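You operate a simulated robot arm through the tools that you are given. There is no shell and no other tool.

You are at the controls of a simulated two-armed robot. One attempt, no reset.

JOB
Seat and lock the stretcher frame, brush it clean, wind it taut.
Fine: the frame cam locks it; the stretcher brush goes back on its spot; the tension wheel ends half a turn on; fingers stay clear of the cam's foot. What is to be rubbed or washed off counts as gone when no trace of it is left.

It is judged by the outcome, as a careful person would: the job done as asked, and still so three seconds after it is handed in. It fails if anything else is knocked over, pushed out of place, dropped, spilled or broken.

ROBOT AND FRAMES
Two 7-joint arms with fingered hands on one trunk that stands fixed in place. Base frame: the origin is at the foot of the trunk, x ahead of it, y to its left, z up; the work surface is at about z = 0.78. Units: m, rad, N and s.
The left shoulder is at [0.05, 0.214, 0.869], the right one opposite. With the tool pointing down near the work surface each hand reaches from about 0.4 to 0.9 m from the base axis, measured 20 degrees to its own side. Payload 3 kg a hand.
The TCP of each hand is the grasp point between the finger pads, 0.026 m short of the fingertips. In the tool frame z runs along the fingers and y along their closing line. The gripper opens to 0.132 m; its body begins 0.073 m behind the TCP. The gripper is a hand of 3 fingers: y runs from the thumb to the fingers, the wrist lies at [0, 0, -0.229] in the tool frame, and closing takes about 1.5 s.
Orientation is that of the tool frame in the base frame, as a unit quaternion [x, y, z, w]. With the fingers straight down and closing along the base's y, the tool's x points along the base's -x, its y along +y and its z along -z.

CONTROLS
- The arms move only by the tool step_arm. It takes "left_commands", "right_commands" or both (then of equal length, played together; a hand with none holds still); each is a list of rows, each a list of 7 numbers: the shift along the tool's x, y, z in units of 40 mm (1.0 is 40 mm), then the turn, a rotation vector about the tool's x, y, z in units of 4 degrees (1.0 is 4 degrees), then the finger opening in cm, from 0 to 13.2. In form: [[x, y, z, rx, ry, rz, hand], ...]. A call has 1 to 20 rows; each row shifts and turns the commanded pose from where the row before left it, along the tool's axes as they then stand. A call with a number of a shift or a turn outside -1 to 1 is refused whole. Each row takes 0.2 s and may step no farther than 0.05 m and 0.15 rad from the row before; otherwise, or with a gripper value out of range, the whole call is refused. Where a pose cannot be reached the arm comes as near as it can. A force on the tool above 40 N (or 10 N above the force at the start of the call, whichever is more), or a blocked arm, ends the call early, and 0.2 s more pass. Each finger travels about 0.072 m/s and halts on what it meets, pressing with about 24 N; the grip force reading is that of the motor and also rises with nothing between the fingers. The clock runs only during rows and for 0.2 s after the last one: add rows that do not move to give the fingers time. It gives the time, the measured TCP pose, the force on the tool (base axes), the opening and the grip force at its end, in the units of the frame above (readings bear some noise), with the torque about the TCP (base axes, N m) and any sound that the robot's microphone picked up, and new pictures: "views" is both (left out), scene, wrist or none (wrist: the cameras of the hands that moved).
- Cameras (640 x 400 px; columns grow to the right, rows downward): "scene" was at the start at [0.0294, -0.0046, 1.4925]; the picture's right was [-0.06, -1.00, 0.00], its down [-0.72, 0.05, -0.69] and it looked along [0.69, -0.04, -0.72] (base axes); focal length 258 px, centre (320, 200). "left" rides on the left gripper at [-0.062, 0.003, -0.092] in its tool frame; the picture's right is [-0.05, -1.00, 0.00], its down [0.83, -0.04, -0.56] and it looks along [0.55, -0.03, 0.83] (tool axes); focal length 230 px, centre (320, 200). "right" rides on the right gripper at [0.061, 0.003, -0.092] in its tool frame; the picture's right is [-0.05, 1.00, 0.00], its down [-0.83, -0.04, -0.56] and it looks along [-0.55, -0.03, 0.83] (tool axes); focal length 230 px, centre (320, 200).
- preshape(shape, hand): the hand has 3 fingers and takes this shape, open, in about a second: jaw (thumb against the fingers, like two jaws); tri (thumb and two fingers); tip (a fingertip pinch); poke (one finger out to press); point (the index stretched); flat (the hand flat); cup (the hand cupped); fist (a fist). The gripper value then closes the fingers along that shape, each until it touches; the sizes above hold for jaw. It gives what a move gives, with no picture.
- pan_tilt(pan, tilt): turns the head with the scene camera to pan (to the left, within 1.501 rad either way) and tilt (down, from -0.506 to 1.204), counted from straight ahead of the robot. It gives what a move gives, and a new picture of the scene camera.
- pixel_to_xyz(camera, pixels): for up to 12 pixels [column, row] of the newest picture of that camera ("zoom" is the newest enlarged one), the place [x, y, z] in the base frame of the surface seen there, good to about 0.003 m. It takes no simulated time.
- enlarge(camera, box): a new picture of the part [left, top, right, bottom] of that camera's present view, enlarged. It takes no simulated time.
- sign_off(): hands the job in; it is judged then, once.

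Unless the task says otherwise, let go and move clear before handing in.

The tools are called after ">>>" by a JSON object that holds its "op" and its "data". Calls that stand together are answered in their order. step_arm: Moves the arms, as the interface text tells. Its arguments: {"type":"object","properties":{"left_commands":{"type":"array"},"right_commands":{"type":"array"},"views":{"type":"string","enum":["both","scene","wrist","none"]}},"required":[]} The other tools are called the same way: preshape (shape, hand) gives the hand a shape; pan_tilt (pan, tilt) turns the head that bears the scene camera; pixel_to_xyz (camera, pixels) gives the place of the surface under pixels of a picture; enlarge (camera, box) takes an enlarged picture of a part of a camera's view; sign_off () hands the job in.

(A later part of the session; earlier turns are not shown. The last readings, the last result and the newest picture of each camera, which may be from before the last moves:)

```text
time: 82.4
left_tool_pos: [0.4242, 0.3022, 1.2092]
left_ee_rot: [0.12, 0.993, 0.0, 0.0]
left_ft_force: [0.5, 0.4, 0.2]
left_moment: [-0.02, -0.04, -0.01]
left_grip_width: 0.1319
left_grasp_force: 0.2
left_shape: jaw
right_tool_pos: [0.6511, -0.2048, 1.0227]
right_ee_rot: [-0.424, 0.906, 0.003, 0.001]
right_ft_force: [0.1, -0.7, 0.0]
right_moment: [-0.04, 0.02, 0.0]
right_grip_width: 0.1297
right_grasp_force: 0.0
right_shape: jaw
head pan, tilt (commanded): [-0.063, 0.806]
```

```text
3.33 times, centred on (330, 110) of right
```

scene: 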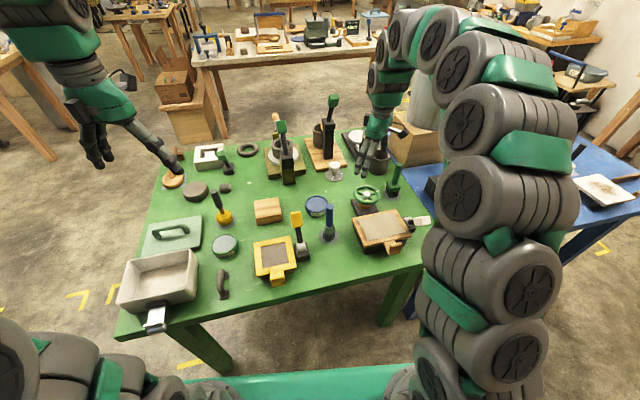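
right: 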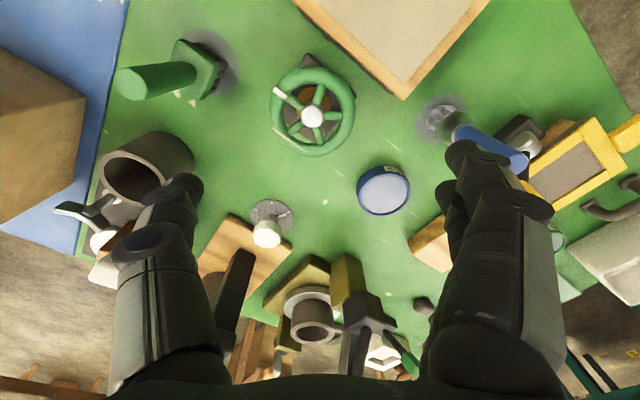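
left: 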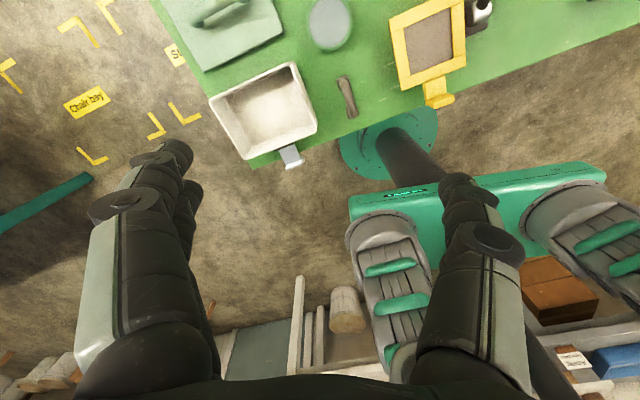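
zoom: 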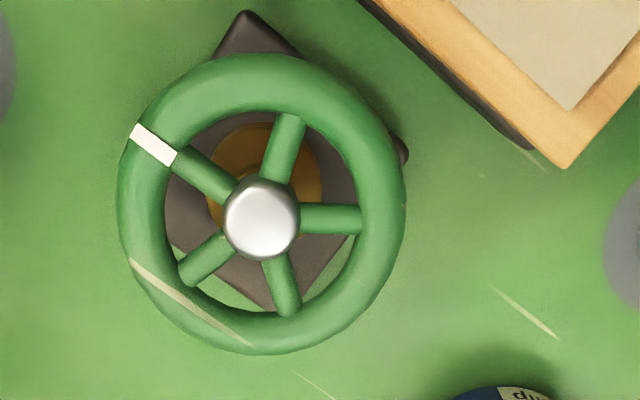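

Wheel centre ≈(0.6545,-0.2075), rim outer radius ≈48 mm; blue brush stays ≥6 cm from my fingers. Descending to z≈0.90 first.

>>> {"op": "step_arm", "data": {"right_commands": [[0, -0.11, 0.5, 0, 0, 0, 13], [0, 0, 0.7, 0, 0, 0, 13], [0, 0, 0.7, 0, 0, 0, 13], [0, 0, 0.7, 0, 0, 0, 13], [0, 0, 0.4, 0, 0, 0, 13], [0, 0, 0, 0, 0, 0, 13]], "views": "both"}}

>>> {"op": "enlarge", "data": {"camera": "scene", "box": [325, 145, 425, 235]}}

```text
time: 83.8
left_tool_pos: [0.4238, 0.3016, 1.2103]
left_ee_rot: [0.121, 0.993, 0.0, 0.0]
left_ft_force: [-1.1, 0.2, 0.8]
left_moment: [-0.01, 0.01, -0.03]
left_grip_width: 0.1319
left_grasp_force: 0.0
left_shape: jaw
right_tool_pos: [0.6549, -0.2081, 0.9022]
right_ee_rot: [-0.423, 0.906, 0.004, 0.001]
right_ft_force: [0.7, 0.3, 0.3]
right_moment: [0.01, -0.01, -0.01]
right_grip_width: 0.13
right_grasp_force: 0.0
right_shape: jaw
head pan, tilt (commanded): [-0.063, 0.806]
```

scene: 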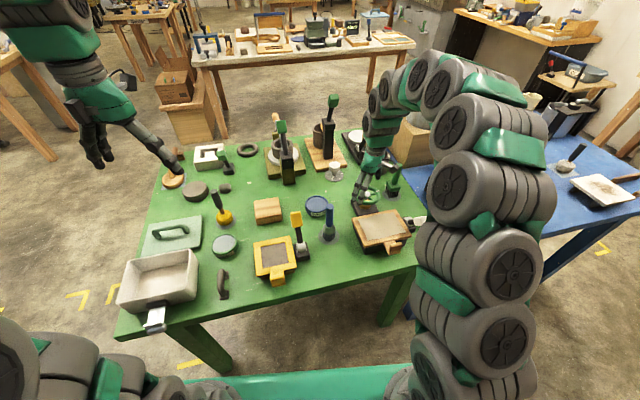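
right: 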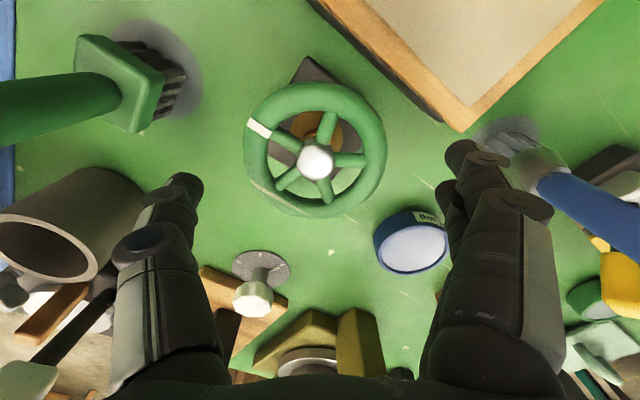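

```text
4.44 times, centred on (375, 190) of scene
```

zoom: 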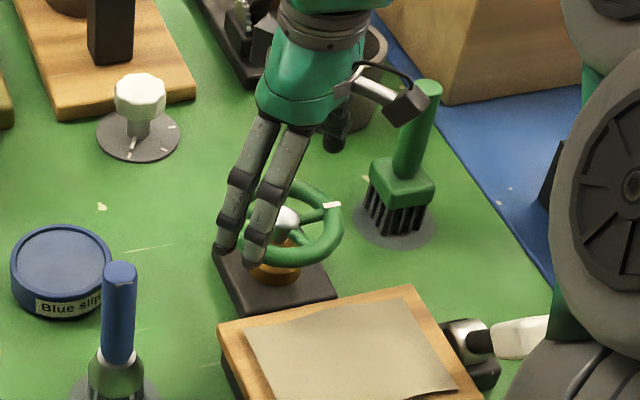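

The wheel is centred between thumb and fingers (hub at (316,160)). Descending the last 34 mm so the fingertip pads straddle the rim.

>>> {"op": "step_arm", "data": {"right_commands": [[0, 0, 0.4, 0, 0, 0, 13], [0, 0, 0.3, 0, 0, 0, 13], [0, 0, 0.17, 0, 0, 0, 13], [0, 0, 0, 0, 0, 0, 13]], "views": "both"}}

>>> {"op": "enlarge", "data": {"camera": "scene", "box": [325, 145, 425, 235]}}

```text
time: 84.8
left_tool_pos: [0.425, 0.3023, 1.2108]
left_ee_rot: [0.121, 0.993, -0.001, 0.0]
left_ft_force: [0.0, 0.4, -0.2]
left_moment: [-0.03, 0.02, -0.01]
left_grip_width: 0.1322
left_grasp_force: 0.0
left_shape: jaw
right_tool_pos: [0.6528, -0.2053, 0.8673]
right_ee_rot: [-0.423, 0.906, 0.005, 0.002]
right_ft_force: [-0.1, -0.6, 0.2]
right_moment: [-0.03, 0.02, 0.02]
right_grip_width: 0.1301
right_grasp_force: 0.0
right_shape: jaw
head pan, tilt (commanded): [-0.063, 0.806]
```

scene: 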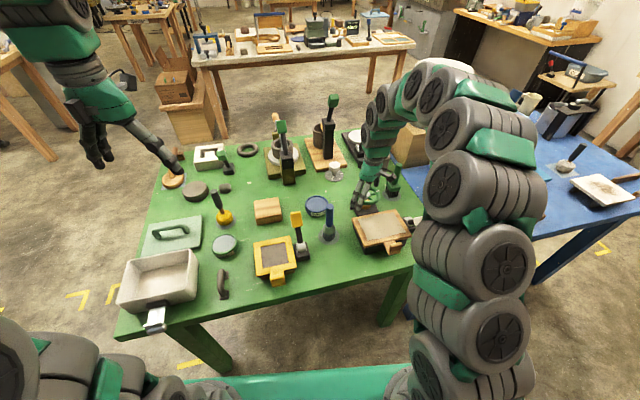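
right: 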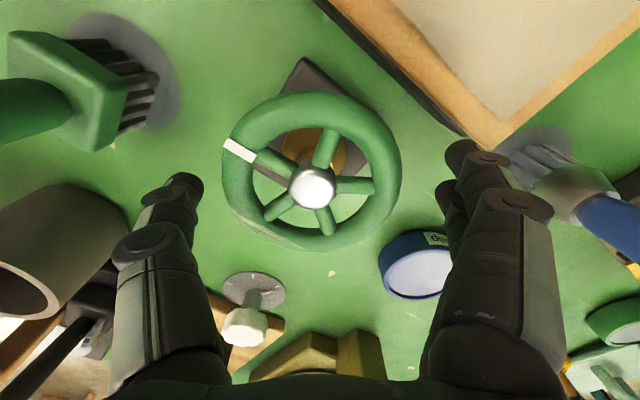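

```text
4.44 times, centred on (375, 190) of scene
```

zoom: 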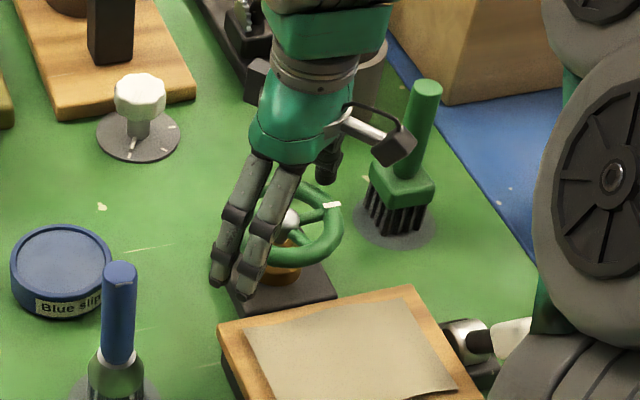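

The wheel is ~4.6 mm toward the thumb side; I'll shift to centre it and close on the rim.

>>> {"op": "step_arm", "data": {"right_commands": [[0, -0.115, 0, 0, 0, 0, 13], [0, 0, 0, 0, 0, 0, 10], [0, 0, 0, 0, 0, 0, 7], [0, 0, 0, 0, 0, 0, 7], [0, 0, 0, 0, 0, 0, 7]], "views": "both"}}

```text
time: 86.0
left_tool_pos: [0.4251, 0.3018, 1.2098]
left_ee_rot: [0.12, 0.993, 0.0, 0.0]
left_ft_force: [-0.8, -0.1, -0.5]
left_moment: [0.01, 0.02, 0.0]
left_grip_width: 0.1318
left_grasp_force: 0.1
left_shape: jaw
right_tool_pos: [0.6576, -0.2083, 0.8688]
right_ee_rot: [-0.424, 0.906, 0.005, 0.0]
right_ft_force: [3.9, 0.8, -1.1]
right_moment: [0.02, -0.03, 0.14]
right_grip_width: 0.0869
right_grasp_force: 23.7
right_shape: jaw
head pan, tilt (commanded): [-0.063, 0.806]
```

scene: 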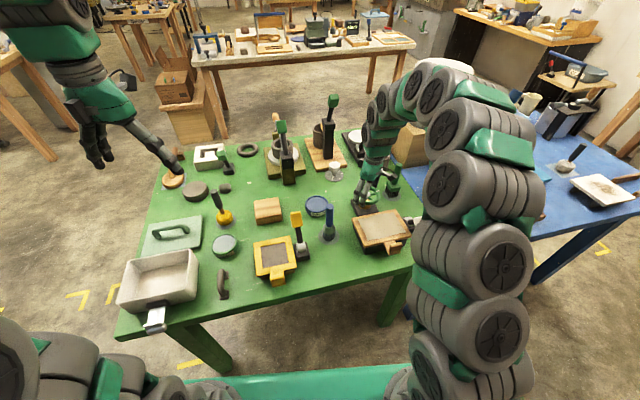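
right: 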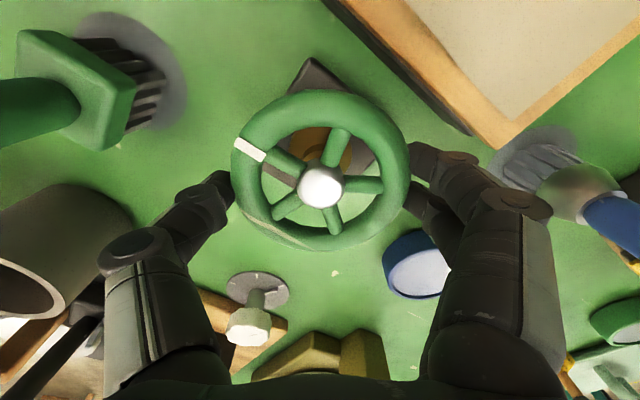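

Rim held at 87 mm with the hub centred at (321,187). Try turning clockwise 12° and read the torque.

>>> {"op": "step_arm", "data": {"right_commands": [[0, 0, 0, 0, 0, 0.7, 7], [0, 0, 0, 0, 0, 1, 7], [0, 0, 0, 0, 0, 1, 7], [0, 0, 0, 0, 0, 0, 7]], "views": "both"}}

>>> {"op": "enlarge", "data": {"camera": "right", "box": [220, 60, 420, 260]}}

```text
time: 87.0
left_tool_pos: [0.4242, 0.3029, 1.2105]
left_ee_rot: [0.12, 0.993, 0.0, 0.0]
left_ft_force: [-0.4, -0.4, -0.2]
left_moment: [0.03, 0.0, -0.02]
left_grip_width: 0.1318
left_grasp_force: 0.0
left_shape: jaw
right_tool_pos: [0.656, -0.21, 0.8673]
right_ee_rot: [-0.336, 0.942, 0.005, -0.001]
right_ft_force: [-19.0, -11.6, 1.3]
right_moment: [-0.21, 0.36, 1.52]
right_grip_width: 0.0866
right_grasp_force: 24.0
right_shape: jaw
head pan, tilt (commanded): [-0.063, 0.806]
```

scene: 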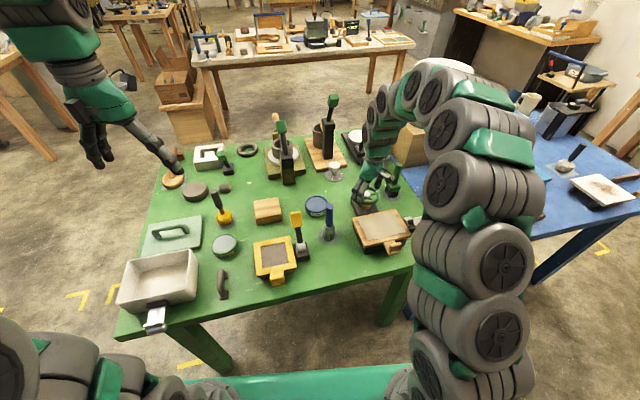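
right: 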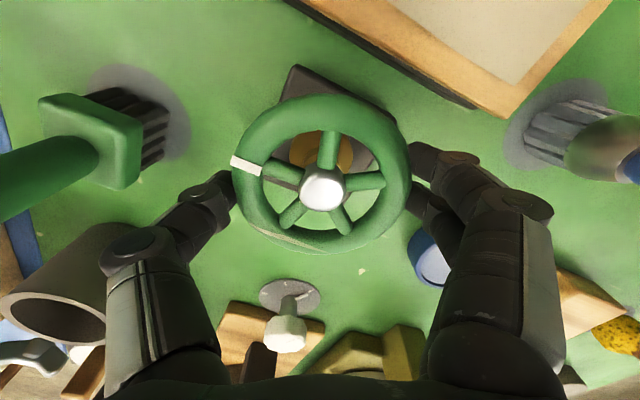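

```text
2.00 times, centred on (320, 160) of right
```

zoom: 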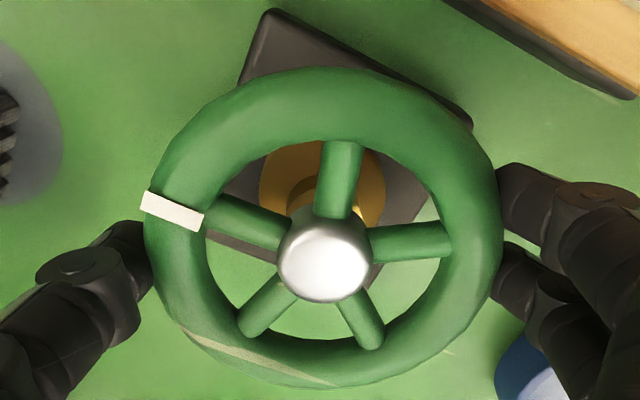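

The hand turned 11° but the wheel's mark lagged by the same amount (1.5 N m resisting): clockwise is blocked. I'll turn back and try counter-clockwise.

>>> {"op": "step_arm", "data": {"right_commands": [[0, 0, 0, 0, 0, -0.9, 7], [0, 0, 0, 0, 0, -0.9, 7], [0, 0, 0, 0, 0, -0.9, 7], [0, 0, 0, 0, 0, -0.9, 7], [0, 0, 0, 0, 0, -0.9, 7], [0, 0, 0, 0, 0, 0, 7]], "views": "both"}}

>>> {"op": "enlarge", "data": {"camera": "right", "box": [220, 60, 420, 260]}}

```text
time: 88.4
left_tool_pos: [0.4245, 0.3022, 1.2098]
left_ee_rot: [0.12, 0.993, 0.001, -0.001]
left_ft_force: [-0.3, -0.3, 0.3]
left_moment: [-0.01, 0.02, 0.03]
left_grip_width: 0.1319
left_grasp_force: 0.1
left_shape: jaw
right_tool_pos: [0.6577, -0.2097, 0.8678]
right_ee_rot: [-0.48, 0.877, 0.004, 0.002]
right_ft_force: [-11.8, -18.1, 4.5]
right_moment: [-0.22, 0.34, 0.01]
right_grip_width: 0.0867
right_grasp_force: 23.9
right_shape: jaw
head pan, tilt (commanded): [-0.063, 0.806]
```

scene: 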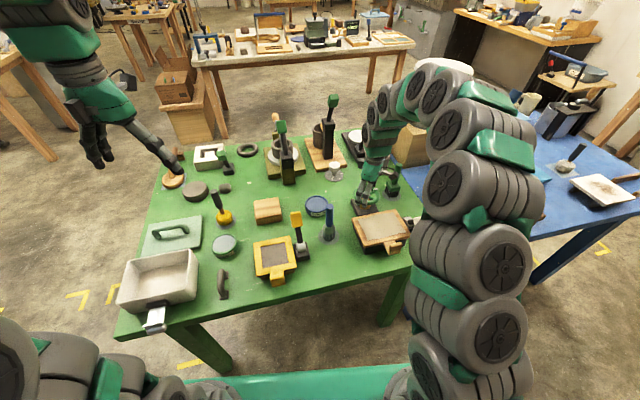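
right: 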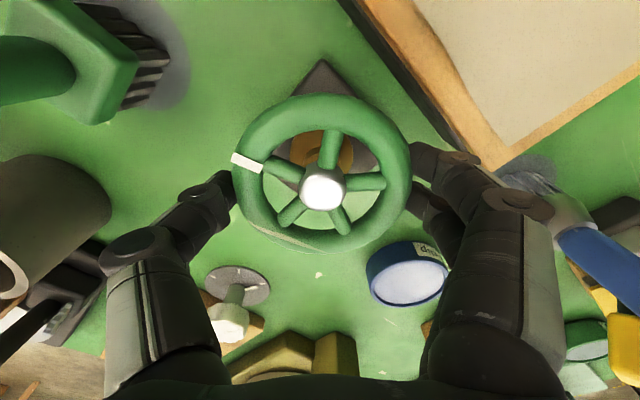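

```text
2.00 times, centred on (320, 160) of right
```

zoom: 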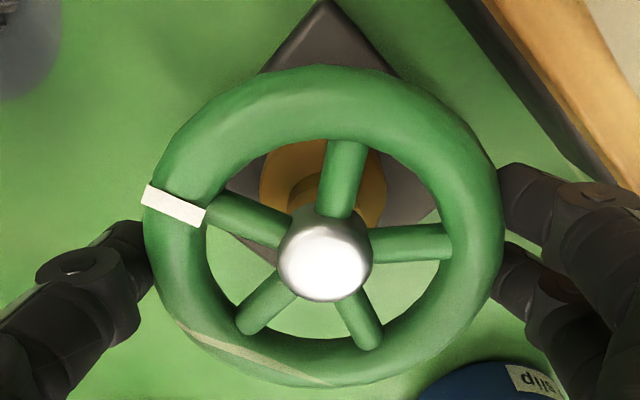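

Counter-clockwise turns freely: the wheel followed the hand ~16° (mark kept its place relative to the fingers). I'll relieve the sideways load a little and continue CCW another 18°.

>>> {"op": "step_arm", "data": {"right_commands": [[0.04, 0, 0, 0, 0, -0.9, 7], [0, 0, 0, 0, 0, -0.9, 7], [0, 0, 0, 0, 0, -0.9, 7], [0, 0, 0, 0, 0, -0.9, 7], [0, 0, 0, 0, 0, -0.9, 7], [0, 0, 0, 0, 0, 0, 7]], "views": "both"}}

>>> {"op": "enlarge", "data": {"camera": "scene", "box": [325, 145, 425, 235]}}

```text
time: 89.8
left_tool_pos: [0.4239, 0.3023, 1.2108]
left_ee_rot: [0.12, 0.993, 0.0, 0.0]
left_ft_force: [0.5, 0.6, 0.1]
left_moment: [0.0, -0.01, 0.02]
left_grip_width: 0.132
left_grasp_force: 0.0
left_shape: jaw
right_tool_pos: [0.6553, -0.2095, 0.8679]
right_ee_rot: [-0.611, 0.792, 0.004, 0.002]
right_ft_force: [2.8, -5.7, 4.4]
right_moment: [-0.09, 0.11, -0.03]
right_grip_width: 0.0854
right_grasp_force: 24.3
right_shape: jaw
head pan, tilt (commanded): [-0.063, 0.806]
```

scene: 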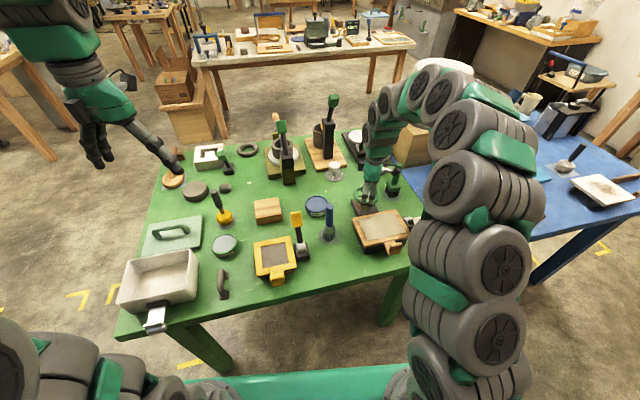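
right: 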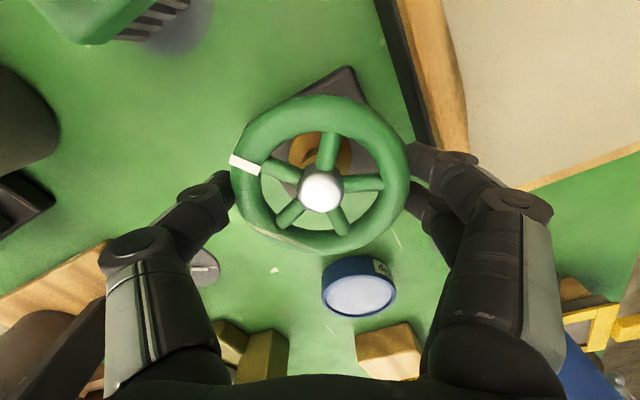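

```text
4.44 times, centred on (375, 190) of scene
```

zoom: 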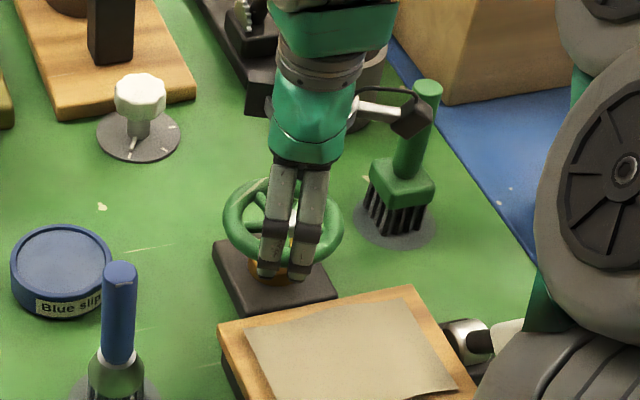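

At yaw 75° the wheel keeps following, load small. Continuing CCW another 40°.

>>> {"op": "step_arm", "data": {"right_commands": [[0, 0, 0, 0, 0, -1, 7], [0, 0, 0, 0, 0, -1, 7], [0, 0, 0, 0, 0, -1, 7], [0, 0, 0, 0, 0, -1, 7], [0, 0, 0, 0, 0, -1, 7], [0, 0, 0, 0, 0, -1, 7], [0, 0, 0, 0, 0, -1, 7], [0, 0, 0, 0, 0, -1, 7], [0, 0, 0, 0, 0, -1, 7], [0, 0, 0, 0, 0, -1, 7], [0, 0, 0, 0, 0, 0, 7]], "views": "both"}}

>>> {"op": "enlarge", "data": {"camera": "scene", "box": [325, 145, 425, 235]}}

```text
time: 91.2
left_tool_pos: [0.4248, 0.3022, 1.2101]
left_ee_rot: [0.12, 0.993, 0.0, 0.0]
left_ft_force: [-0.3, 0.4, -0.1]
left_moment: [0.02, -0.01, 0.0]
left_grip_width: 0.132
left_grasp_force: 0.0
left_shape: jaw
right_tool_pos: [0.6441, -0.2112, 0.862]
right_ee_rot: [0.757, -0.653, 0.006, -0.009]
right_ft_force: [30.4, -1.2, 7.6]
right_moment: [0.09, -0.74, -0.15]
right_grip_width: 0.0752
right_grasp_force: 24.1
right_shape: jaw
right hand out of reach, approached as far as the arm can: row 5, 6, 7
head pan, tilt (commanded): [-0.063, 0.806]
stopped in row 7 (right hand): the force on the tool passed its limit at 45 N (the readings are from after the stop); the commanded pose is now the measured one
```

scene: 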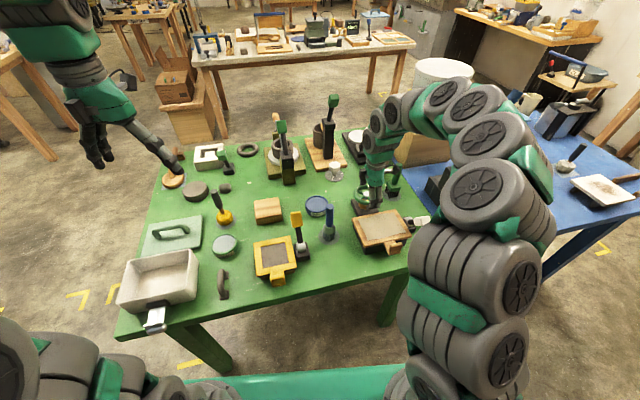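
right: 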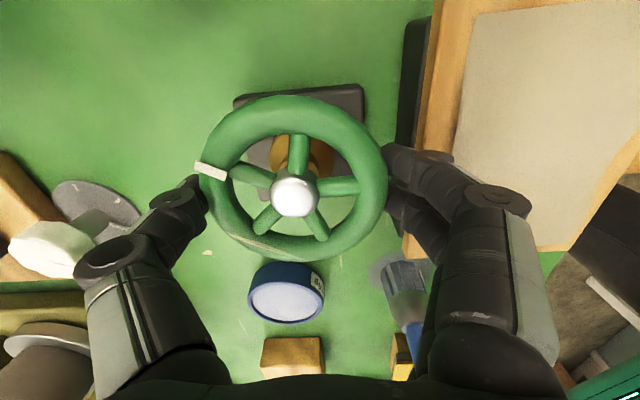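

```text
4.44 times, centred on (375, 190) of scene
```

zoom: 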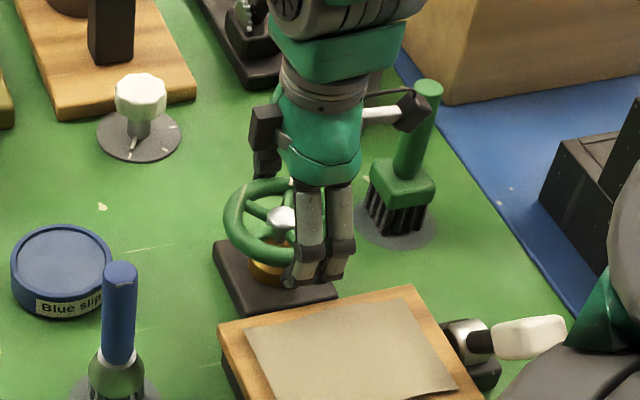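

The wrist hit its limit near yaw 98° and the hand was dragged ~1 cm toward the frame (30 N). The frame has not moved. I'll relieve: shift back +x and up 6 mm, then open and rise.

>>> {"op": "step_arm", "data": {"right_commands": [[0, -0.12, -0.1, 0, 0, 0, 7], [0, -0.12, -0.06, 0, 0, 0, 7], [0, 0, 0, 0, 0, 0, 7]], "views": "both"}}

>>> {"op": "enlarge", "data": {"camera": "scene", "box": [335, 165, 415, 235]}}

```text
time: 92.0
left_tool_pos: [0.4245, 0.3018, 1.2097]
left_ee_rot: [0.121, 0.993, 0.0, -0.001]
left_ft_force: [1.1, -1.0, -0.3]
left_moment: [0.0, 0.0, -0.01]
left_grip_width: 0.1316
left_grasp_force: 0.0
left_shape: jaw
right_tool_pos: [0.6448, -0.2121, 0.8606]
right_ee_rot: [0.757, -0.653, 0.003, -0.007]
right_ft_force: [32.7, -0.3, 14.2]
right_moment: [0.15, -1.12, -0.16]
right_grip_width: 0.0748
right_grasp_force: 24.2
right_shape: jaw
right hand out of reach, approached as far as the arm can: row 1, 2
head pan, tilt (commanded): [-0.063, 0.806]
```

scene: 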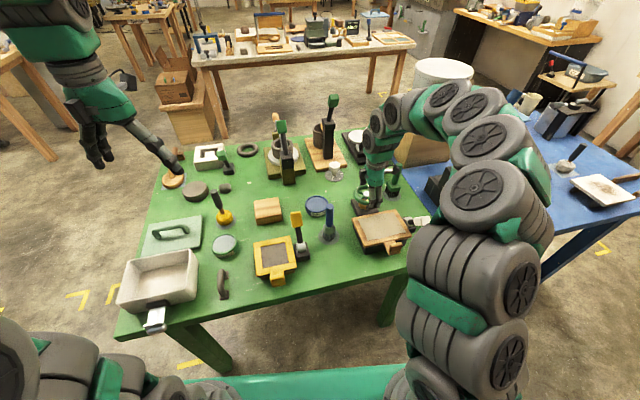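
right: 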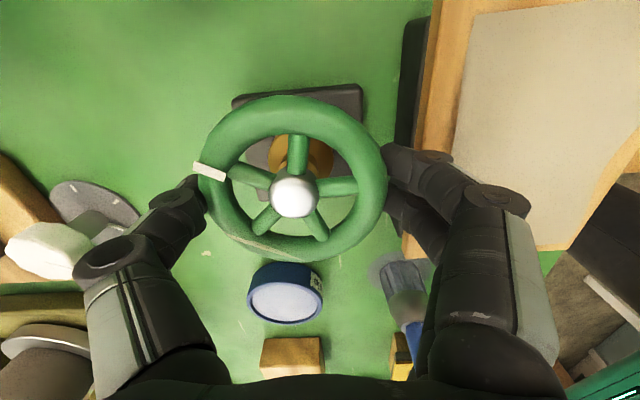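

```text
5.71 times, centred on (375, 200) of scene
```

zoom: 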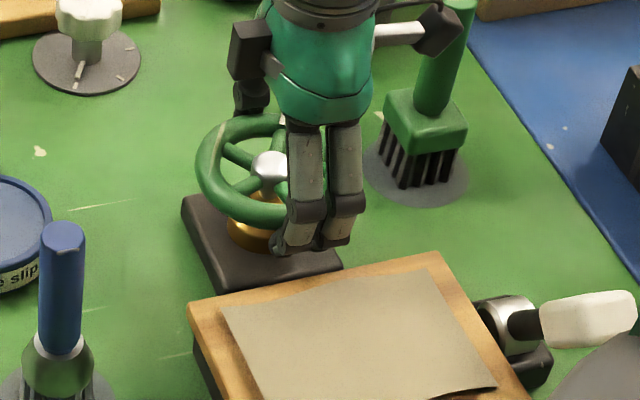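

The arm is stuck at its reach limit in this yaw. I'll rotate back ~10° while shifting toward the wheel centre and up, still holding, so I can open safely away from the frame.

>>> {"op": "step_arm", "data": {"right_commands": [[0, -0.05, -0.05, 0, 0, 0.8, 7], [0, -0.1, -0.07, 0, 0, 0.8, 7], [0, -0.1, -0.07, 0, 0, 0.8, 7], [0, 0, 0, 0, 0, 0, 7]], "views": "wrist"}}

```text
time: 93.0
left_tool_pos: [0.4251, 0.3014, 1.2103]
left_ee_rot: [0.12, 0.993, 0.0, 0.001]
left_ft_force: [0.2, 0.6, -0.4]
left_moment: [-0.02, 0.0, 0.02]
left_grip_width: 0.1322
left_grasp_force: 0.1
left_shape: jaw
right_tool_pos: [0.653, -0.2107, 0.8683]
right_ee_rot: [-0.699, 0.715, 0.0, 0.006]
right_ft_force: [8.2, 0.0, -32.6]
right_moment: [-0.03, 0.36, -0.02]
right_grip_width: 0.0836
right_grasp_force: 24.7
right_shape: jaw
head pan, tilt (commanded): [-0.063, 0.806]
```

right: 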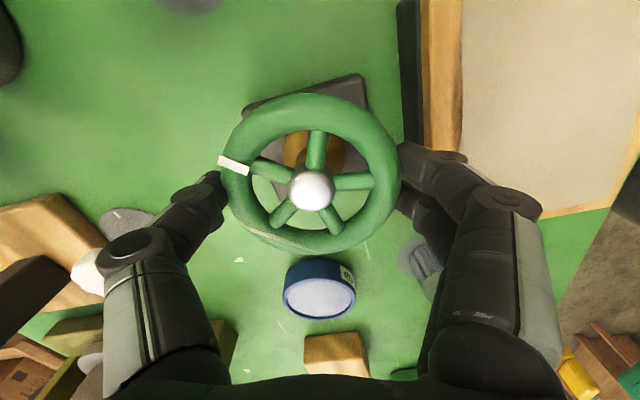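

Yaw 88.7°, TCP back over the hub and higher; the wheel has followed ~47° so far. Now open, lift ~6 cm and start rotating the empty hand back clockwise for the next bite.

>>> {"op": "step_arm", "data": {"right_commands": [[0, 0, 0, 0, 0, 0, 9.5], [0, 0, 0, 0, 0, 0, 11], [0, 0, 0, 0, 0, 0, 11.5], [0, 0, -0.4, 0, 0, 0, 11.5], [0, 0, -0.6, 0, 0, 0, 12.5], [0, 0, -0.6, 0, 0, 0, 13], [0, 0, 0, 0, 0, 1, 13], [0, 0, 0, 0, 0, 1, 13], [0, 0, 0, 0, 0, 1, 13], [0, 0, 0, 0, 0, 1, 13], [0, 0, 0, 0, 0, 1, 13], [0, 0, 0, 0, 0, 1, 13], [0, 0, 0, 0, 0, 1, 13], [0, 0, 0, 0, 0, 1, 13], [0, 0, 0, 0, 0, 1, 13], [0, 0, 0, 0, 0, 1, 13], [0, 0, 0, 0, 0, 1, 13], [0, 0, 0, 0, 0, 1, 13]], "views": "both"}}

```text
time: 96.8
left_tool_pos: [0.4234, 0.3015, 1.2095]
left_ee_rot: [0.12, 0.993, -0.001, 0.0]
left_ft_force: [0.0, 0.4, 0.4]
left_moment: [0.0, -0.02, 0.02]
left_grip_width: 0.132
left_grasp_force: 0.1
left_shape: jaw
right_tool_pos: [0.6525, -0.211, 0.933]
right_ee_rot: [-0.347, 0.938, 0.002, 0.007]
right_ft_force: [0.5, 0.0, -0.6]
right_moment: [-0.01, 0.02, -0.03]
right_grip_width: 0.1299
right_grasp_force: 0.0
right_shape: jaw
head pan, tilt (commanded): [-0.063, 0.806]
```

scene: 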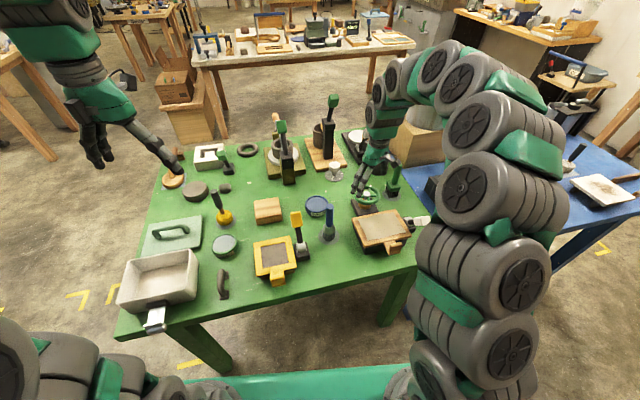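
right: 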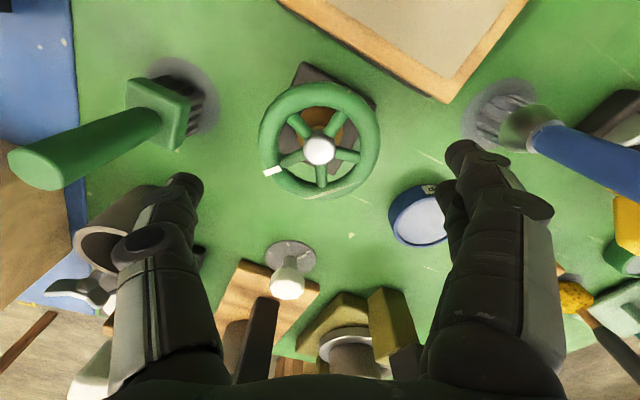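

The wheel stayed turned on release (mark at (272,170)). I'll measure the mark's angle, then continue rotating back.

>>> {"op": "pixel_to_xyz", "data": {"camera": "right", "pixels": [[272, 170], [265, 172], [280, 168], [318, 150], [318, 90], [320, 190], [263, 140], [377, 140]]}}

>>> {"op": "step_arm", "data": {"right_commands": [[0, 0, 0, 0, 0, 1, 13], [0, 0, 0, 0, 0, 1, 13], [0, 0, 0, 0, 0, 1, 13], [0, 0, 0, 0, 0, 1, 13], [0, 0, 0, 0, 0, 1, 13], [0, 0, 0, 0, 0, 1, 13], [0, 0, 0, 0, 0, 1, 13], [0, 0, 0, 0, 0, 1, 13], [0, 0, 0, 0, 0, 1, 13], [0, 0, 0, 0, 0, 1, 13], [0, 0, 0, 0, 0, 1, 13], [0, 0, 0, 0, 0, 1, 13], [0, 0, 0, 0, 0, 1, 13], [0, 0, 0, 0, 0, 1, 13], [0, 0, 0, 0, 0, 1, 13], [0, 0, 0, 0, 0, 1, 13], [0, 0, 0, 0, 0, 1, 13], [0, 0, 0, 0, 0, 1, 13], [0, 0, 0, 0, 0, 1, 13], [0, 0, 0, 0, 0, 0, 13]], "views": "both"}}

```text
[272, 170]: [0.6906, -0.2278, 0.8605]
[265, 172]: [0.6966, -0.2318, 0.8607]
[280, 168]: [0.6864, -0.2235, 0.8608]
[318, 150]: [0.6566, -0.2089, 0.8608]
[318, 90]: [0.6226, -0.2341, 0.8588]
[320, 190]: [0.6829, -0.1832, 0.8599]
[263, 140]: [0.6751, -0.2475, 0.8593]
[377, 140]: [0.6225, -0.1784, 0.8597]
```

```text
time: 101.0
left_tool_pos: [0.4254, 0.3018, 1.2093]
left_ee_rot: [0.119, 0.993, 0.001, 0.001]
left_ft_force: [0.3, -0.2, -0.6]
left_moment: [-0.01, -0.01, -0.01]
left_grip_width: 0.1321
left_grasp_force: 0.0
left_shape: jaw
right_tool_pos: [0.6513, -0.2106, 0.9332]
right_ee_rot: [0.304, 0.953, 0.005, 0.005]
right_ft_force: [0.5, 1.0, 0.2]
right_moment: [-0.01, 0.0, -0.02]
right_grip_width: 0.13
right_grasp_force: 0.1
right_shape: jaw
head pan, tilt (commanded): [-0.063, 0.806]
```

scene: 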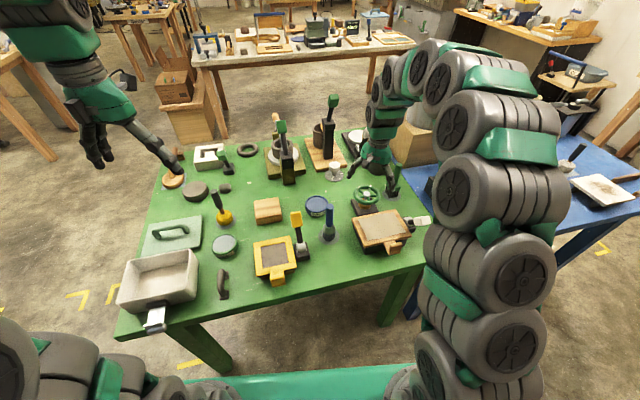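
right: 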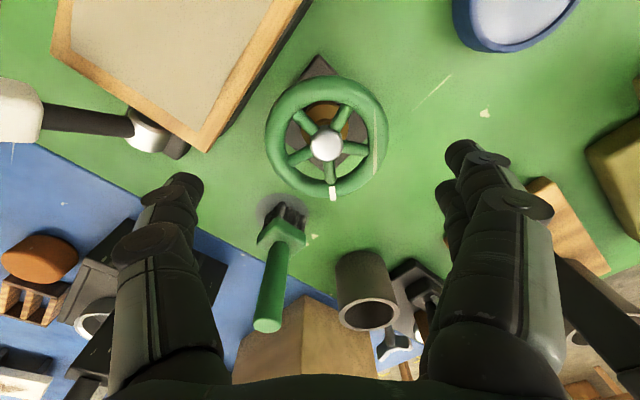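

The mark is now at −29° versus −80° at start: about 50° CCW done, ~130° to go. I'll rotate back another 10°, centre over the hub, and lower for a second bite.

>>> {"op": "step_arm", "data": {"right_commands": [[0, 0, 0, 0, 0, 1, 13], [0, 0, 0, 0, 0, 1, 13], [0, 0, 0, 0, 0, 0.5, 13], [-0.035, 0.11, 0, 0, 0, 0, 13], [0, 0, 0.5, 0, 0, 0, 13], [0, 0, 0.5, 0, 0, 0, 13], [0, 0, 0.4, 0, 0, 0, 13], [0, 0, 0.2, 0, 0, 0, 13], [0, 0, 0, 0, 0, 0, 13]], "views": "both"}}

>>> {"op": "enlarge", "data": {"camera": "scene", "box": [325, 145, 425, 235]}}

```text
time: 103.0
left_tool_pos: [0.4244, 0.3024, 1.2107]
left_ee_rot: [0.121, 0.993, 0.001, 0.0]
left_ft_force: [0.5, -0.6, 0.6]
left_moment: [-0.01, -0.01, 0.0]
left_grip_width: 0.1321
left_grasp_force: 0.1
left_shape: jaw
right_tool_pos: [0.658, -0.2086, 0.8682]
right_ee_rot: [0.385, 0.923, 0.005, 0.004]
right_ft_force: [-0.4, 0.5, -0.4]
right_moment: [0.04, 0.0, 0.0]
right_grip_width: 0.13
right_grasp_force: 0.0
right_shape: jaw
head pan, tilt (commanded): [-0.063, 0.806]
```

scene: 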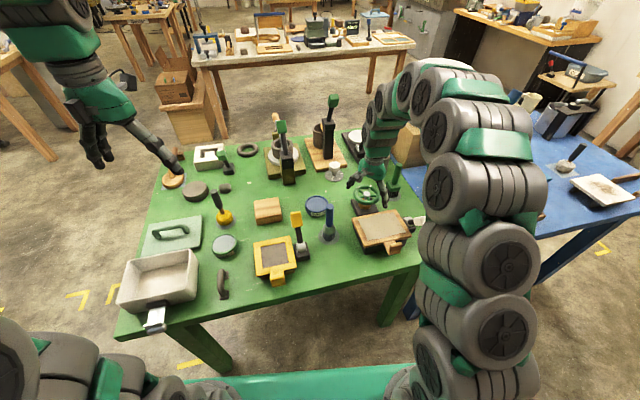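
right: 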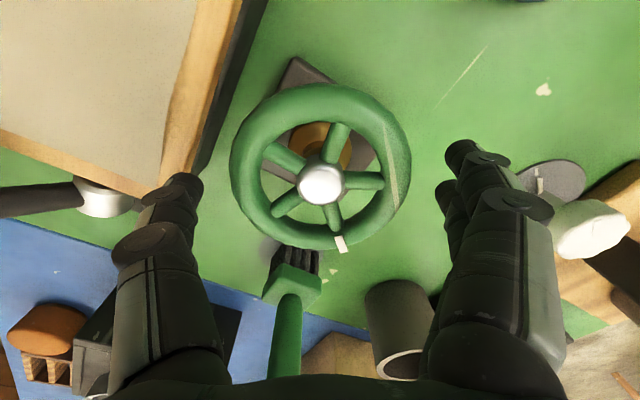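

```text
4.44 times, centred on (375, 190) of scene
```

zoom: 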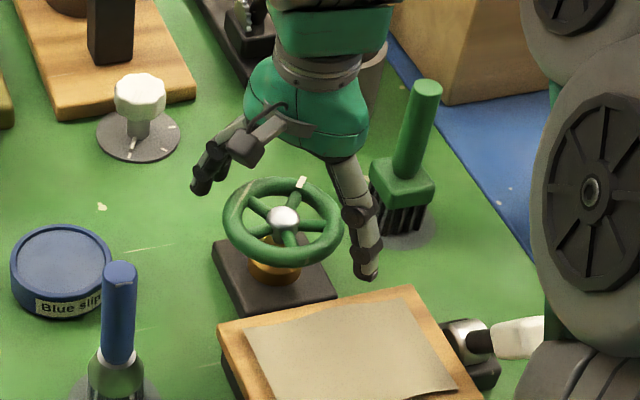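

The hub is centred (321,185) and nothing is touched. Closing on the rim for the second bite.

>>> {"op": "step_arm", "data": {"right_commands": [[0, 0, 0, 0, 0, 0, 10], [0, 0, 0, 0, 0, 0, 7], [0, 0, 0, 0, 0, 0, 7], [0, 0, 0, 0, 0, 0, 7]], "views": "wrist"}}

```text
time: 104.0
left_tool_pos: [0.4254, 0.3013, 1.2109]
left_ee_rot: [0.12, 0.993, 0.0, 0.0]
left_ft_force: [0.5, -0.3, -0.1]
left_moment: [0.02, 0.0, -0.01]
left_grip_width: 0.1317
left_grasp_force: 0.0
left_shape: jaw
right_tool_pos: [0.6579, -0.2088, 0.867]
right_ee_rot: [0.385, 0.923, 0.006, 0.004]
right_ft_force: [-0.6, -4.0, -0.7]
right_moment: [-0.08, 0.02, 0.07]
right_grip_width: 0.0845
right_grasp_force: 24.3
right_shape: jaw
head pan, tilt (commanded): [-0.063, 0.806]
```

right: 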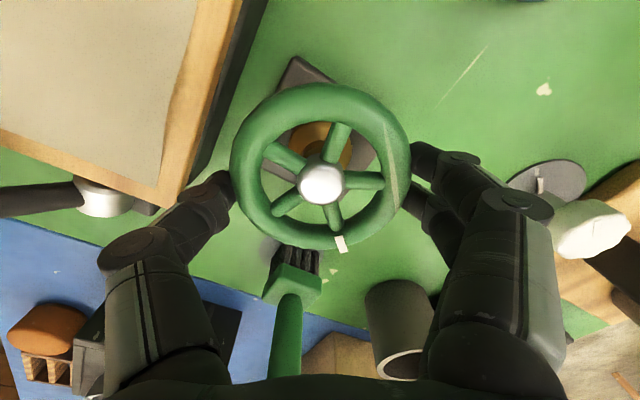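

Firm symmetric grip (84.5 mm). Turning CCW 64° in this call.

>>> {"op": "step_arm", "data": {"right_commands": [[0, 0, 0, 0, 0, -0.7, 7], [0, 0, 0, 0, 0, -1, 7], [0, 0, 0, 0, 0, -1, 7], [0, 0, 0, 0, 0, -1, 7], [0, 0, 0, 0, 0, -1, 7], [0, 0, 0, 0, 0, -1, 7], [0, 0, 0, 0, 0, -1, 7], [0, 0, 0, 0, 0, -1, 7], [0, 0, 0, 0, 0, -1, 7], [0, 0, 0, 0, 0, -1, 7], [0, 0, 0, 0, 0, -1, 7], [0, 0, 0, 0, 0, -1, 7], [0, 0, 0, 0, 0, -1, 7], [0, 0, 0, 0, 0, -1, 7], [0, 0, 0, 0, 0, -1, 7], [0, 0, 0, 0, 0, -1, 7], [0, 0, 0, 0, 0, 0, 7]], "views": "both"}}

>>> {"op": "enlarge", "data": {"camera": "scene", "box": [325, 145, 425, 235]}}

```text
time: 107.6
left_tool_pos: [0.4251, 0.3026, 1.2091]
left_ee_rot: [0.12, 0.993, 0.001, 0.001]
left_ft_force: [0.1, -1.0, -0.3]
left_moment: [0.02, -0.02, 0.01]
left_grip_width: 0.1319
left_grasp_force: 0.0
left_shape: jaw
right_tool_pos: [0.6559, -0.2081, 0.869]
right_ee_rot: [-0.152, 0.988, 0.003, 0.007]
right_ft_force: [24.9, 4.8, -10.7]
right_moment: [0.4, -0.3, -0.03]
right_grip_width: 0.0838
right_grasp_force: 24.4
right_shape: jaw
head pan, tilt (commanded): [-0.063, 0.806]
```

scene: 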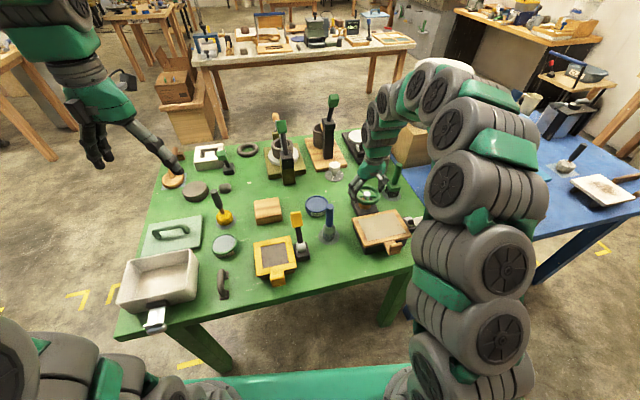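
right: 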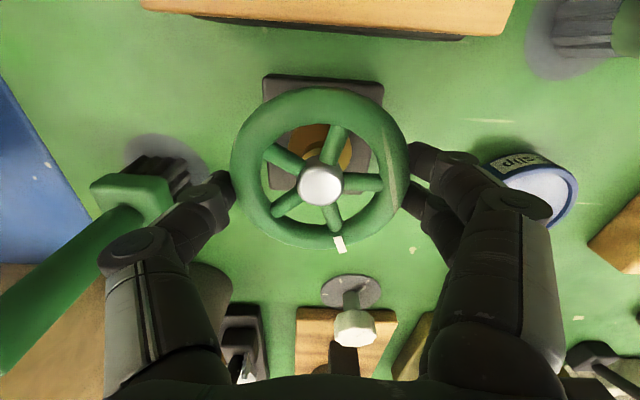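

```text
4.44 times, centred on (375, 190) of scene
```

zoom: 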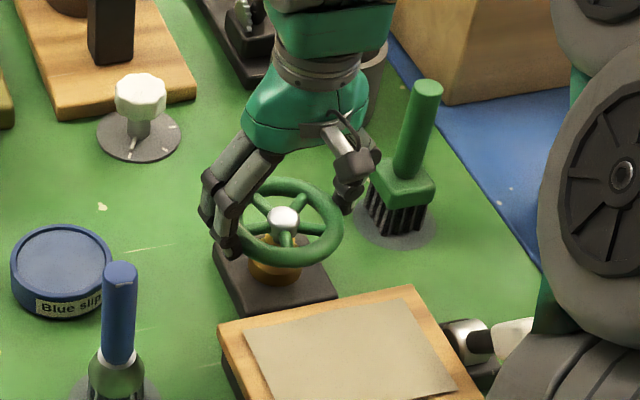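

The wheel followed exactly (mark fixed relative to fingers): about 113° done. The brush by the thumb is unmoved. I'll relieve the 25 N side load by 2 mm and turn 32° more.

>>> {"op": "step_arm", "data": {"right_commands": [[-0.05, -0.015, 0.02, 0, 0, 0, 7], [0, 0, 0, 0, 0, -1, 7], [0, 0, 0, 0, 0, -1, 7], [0, 0, 0, 0, 0, -1, 7], [0, 0, 0, 0, 0, -1, 7], [0, 0, 0, 0, 0, -1, 7], [0, 0, 0, 0, 0, -1, 7], [0, 0, 0, 0, 0, -1, 7], [0, 0, 0, 0, 0, -1, 7], [0, 0, 0, 0, 0, 0, 7]], "views": "both"}}

>>> {"op": "enlarge", "data": {"camera": "scene", "box": [325, 145, 425, 235]}}

```text
time: 109.8
left_tool_pos: [0.4244, 0.3023, 1.2095]
left_ee_rot: [0.12, 0.993, 0.0, 0.0]
left_ft_force: [-0.9, 0.3, 0.0]
left_moment: [0.03, -0.02, 0.05]
left_grip_width: 0.1319
left_grasp_force: 0.0
left_shape: jaw
right_tool_pos: [0.6582, -0.2088, 0.8694]
right_ee_rot: [-0.42, 0.908, 0.001, 0.007]
right_ft_force: [2.5, 9.2, 1.6]
right_moment: [0.47, 0.31, -0.03]
right_grip_width: 0.0843
right_grasp_force: 24.0
right_shape: jaw
head pan, tilt (commanded): [-0.063, 0.806]
```

scene: 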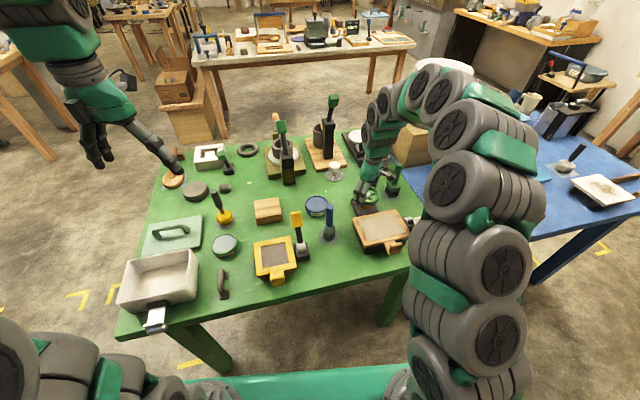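
right: 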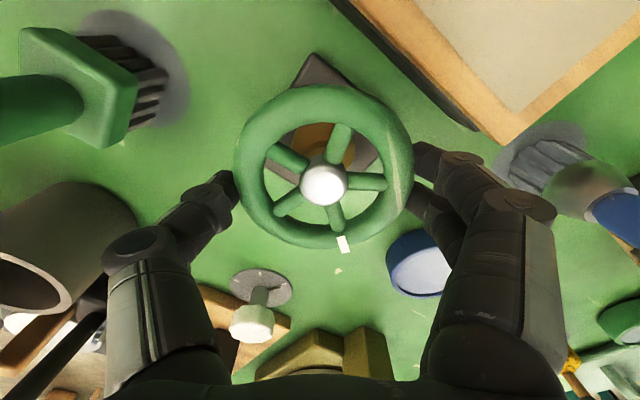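

```text
4.44 times, centred on (375, 190) of scene
```

zoom: 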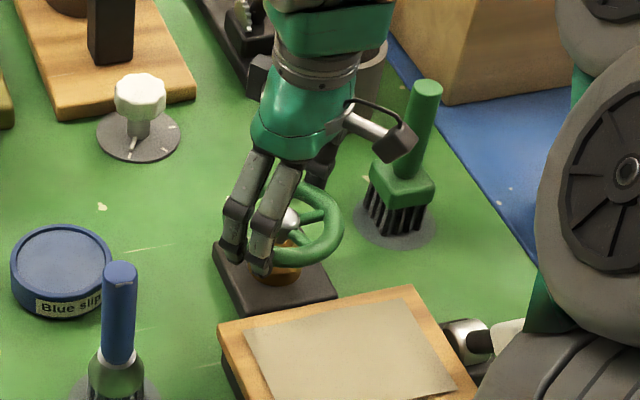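

Yaw 49.7°, so ~145° done; I'll measure the mark's world angle here before the last ~34°.

>>> {"op": "pixel_to_xyz", "data": {"camera": "right", "pixels": [[342, 239], [344, 247], [341, 234], [323, 178], [323, 170], [323, 190], [325, 100], [245, 180], [400, 170], [325, 240]]}}

>>> {"op": "enlarge", "data": {"camera": "right", "box": [220, 60, 430, 270]}}

```text
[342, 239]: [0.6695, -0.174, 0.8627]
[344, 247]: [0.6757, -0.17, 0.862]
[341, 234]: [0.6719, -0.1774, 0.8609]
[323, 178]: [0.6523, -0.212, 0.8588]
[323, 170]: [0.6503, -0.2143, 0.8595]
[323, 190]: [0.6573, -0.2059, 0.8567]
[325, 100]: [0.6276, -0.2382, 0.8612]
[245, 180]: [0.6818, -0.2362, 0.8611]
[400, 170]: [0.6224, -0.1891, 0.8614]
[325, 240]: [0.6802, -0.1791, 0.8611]
```

```text
1.90 times, centred on (325, 165) of right
```

zoom: 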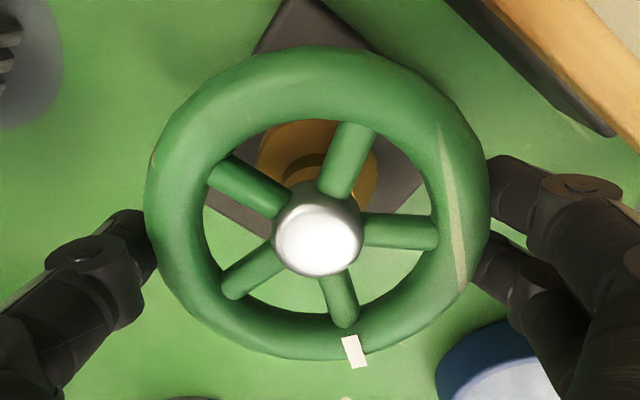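

Mark angle now ≈63° against ≈−78…−79° at start: ~142° turned, ~37° left. I'll turn 34° more, within the wrist's reach, then re-measure.

>>> {"op": "step_arm", "data": {"right_commands": [[0, 0, 0, 0, 0, -1, 7], [0, 0, 0, 0, 0, -1, 7], [0, 0, 0, 0, 0, -1, 7], [0, 0, 0, 0, 0, -1, 7], [0, 0, 0, 0, 0, -1, 7], [0, 0, 0, 0, 0, -1, 7], [0, 0, 0, 0, 0, -1, 7], [0, 0, 0, 0, 0, -1, 7], [0, 0, 0, 0, 0, -0.5, 7], [0, 0, 0, 0, 0, 0, 7]], "views": "both"}}

>>> {"op": "enlarge", "data": {"camera": "right", "box": [220, 60, 430, 270]}}

>>> {"op": "enlarge", "data": {"camera": "scene", "box": [325, 145, 425, 235]}}

```text
time: 112.0
left_tool_pos: [0.4237, 0.3019, 1.2108]
left_ee_rot: [0.12, 0.993, 0.0, 0.0]
left_ft_force: [-1.0, 0.7, -0.5]
left_moment: [-0.01, 0.01, 0.01]
left_grip_width: 0.132
left_grasp_force: 0.0
left_shape: jaw
right_tool_pos: [0.6595, -0.2082, 0.8682]
right_ee_rot: [-0.666, 0.746, -0.002, 0.007]
right_ft_force: [0.1, 15.8, 11.5]
right_moment: [0.36, 0.68, -0.05]
right_grip_width: 0.0839
right_grasp_force: 24.3
right_shape: jaw
head pan, tilt (commanded): [-0.063, 0.806]
```

scene: 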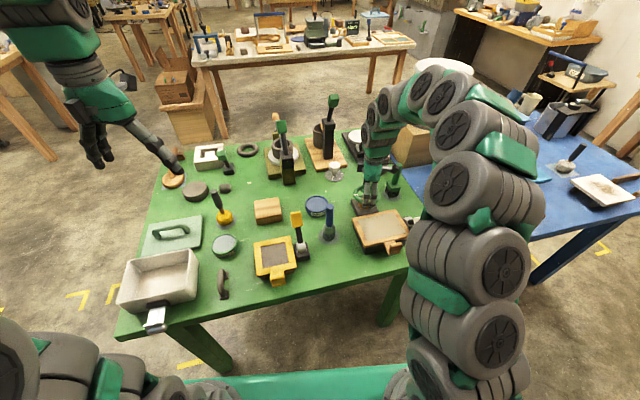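
right: 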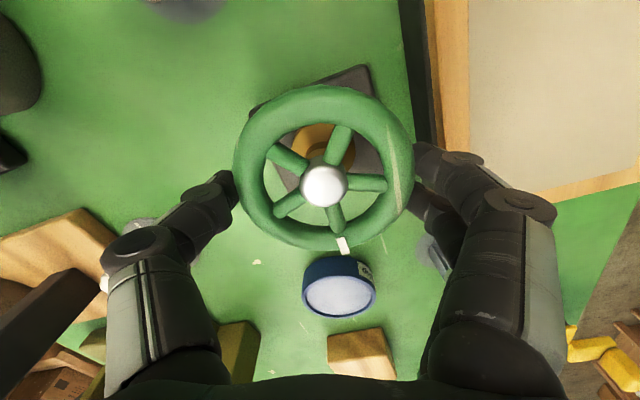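

```text
1.90 times, centred on (325, 165) of right
```

zoom: 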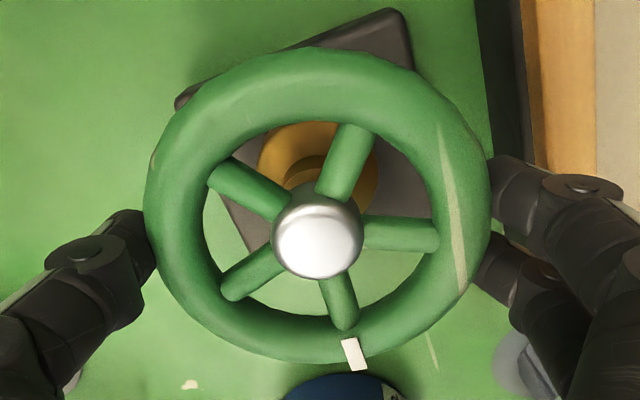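

```text
4.44 times, centred on (375, 190) of scene
```

zoom: 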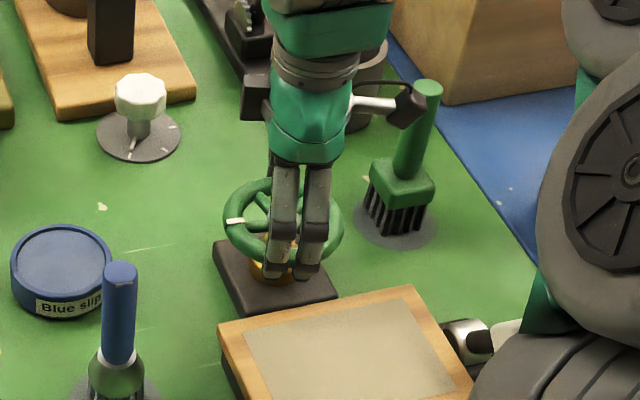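

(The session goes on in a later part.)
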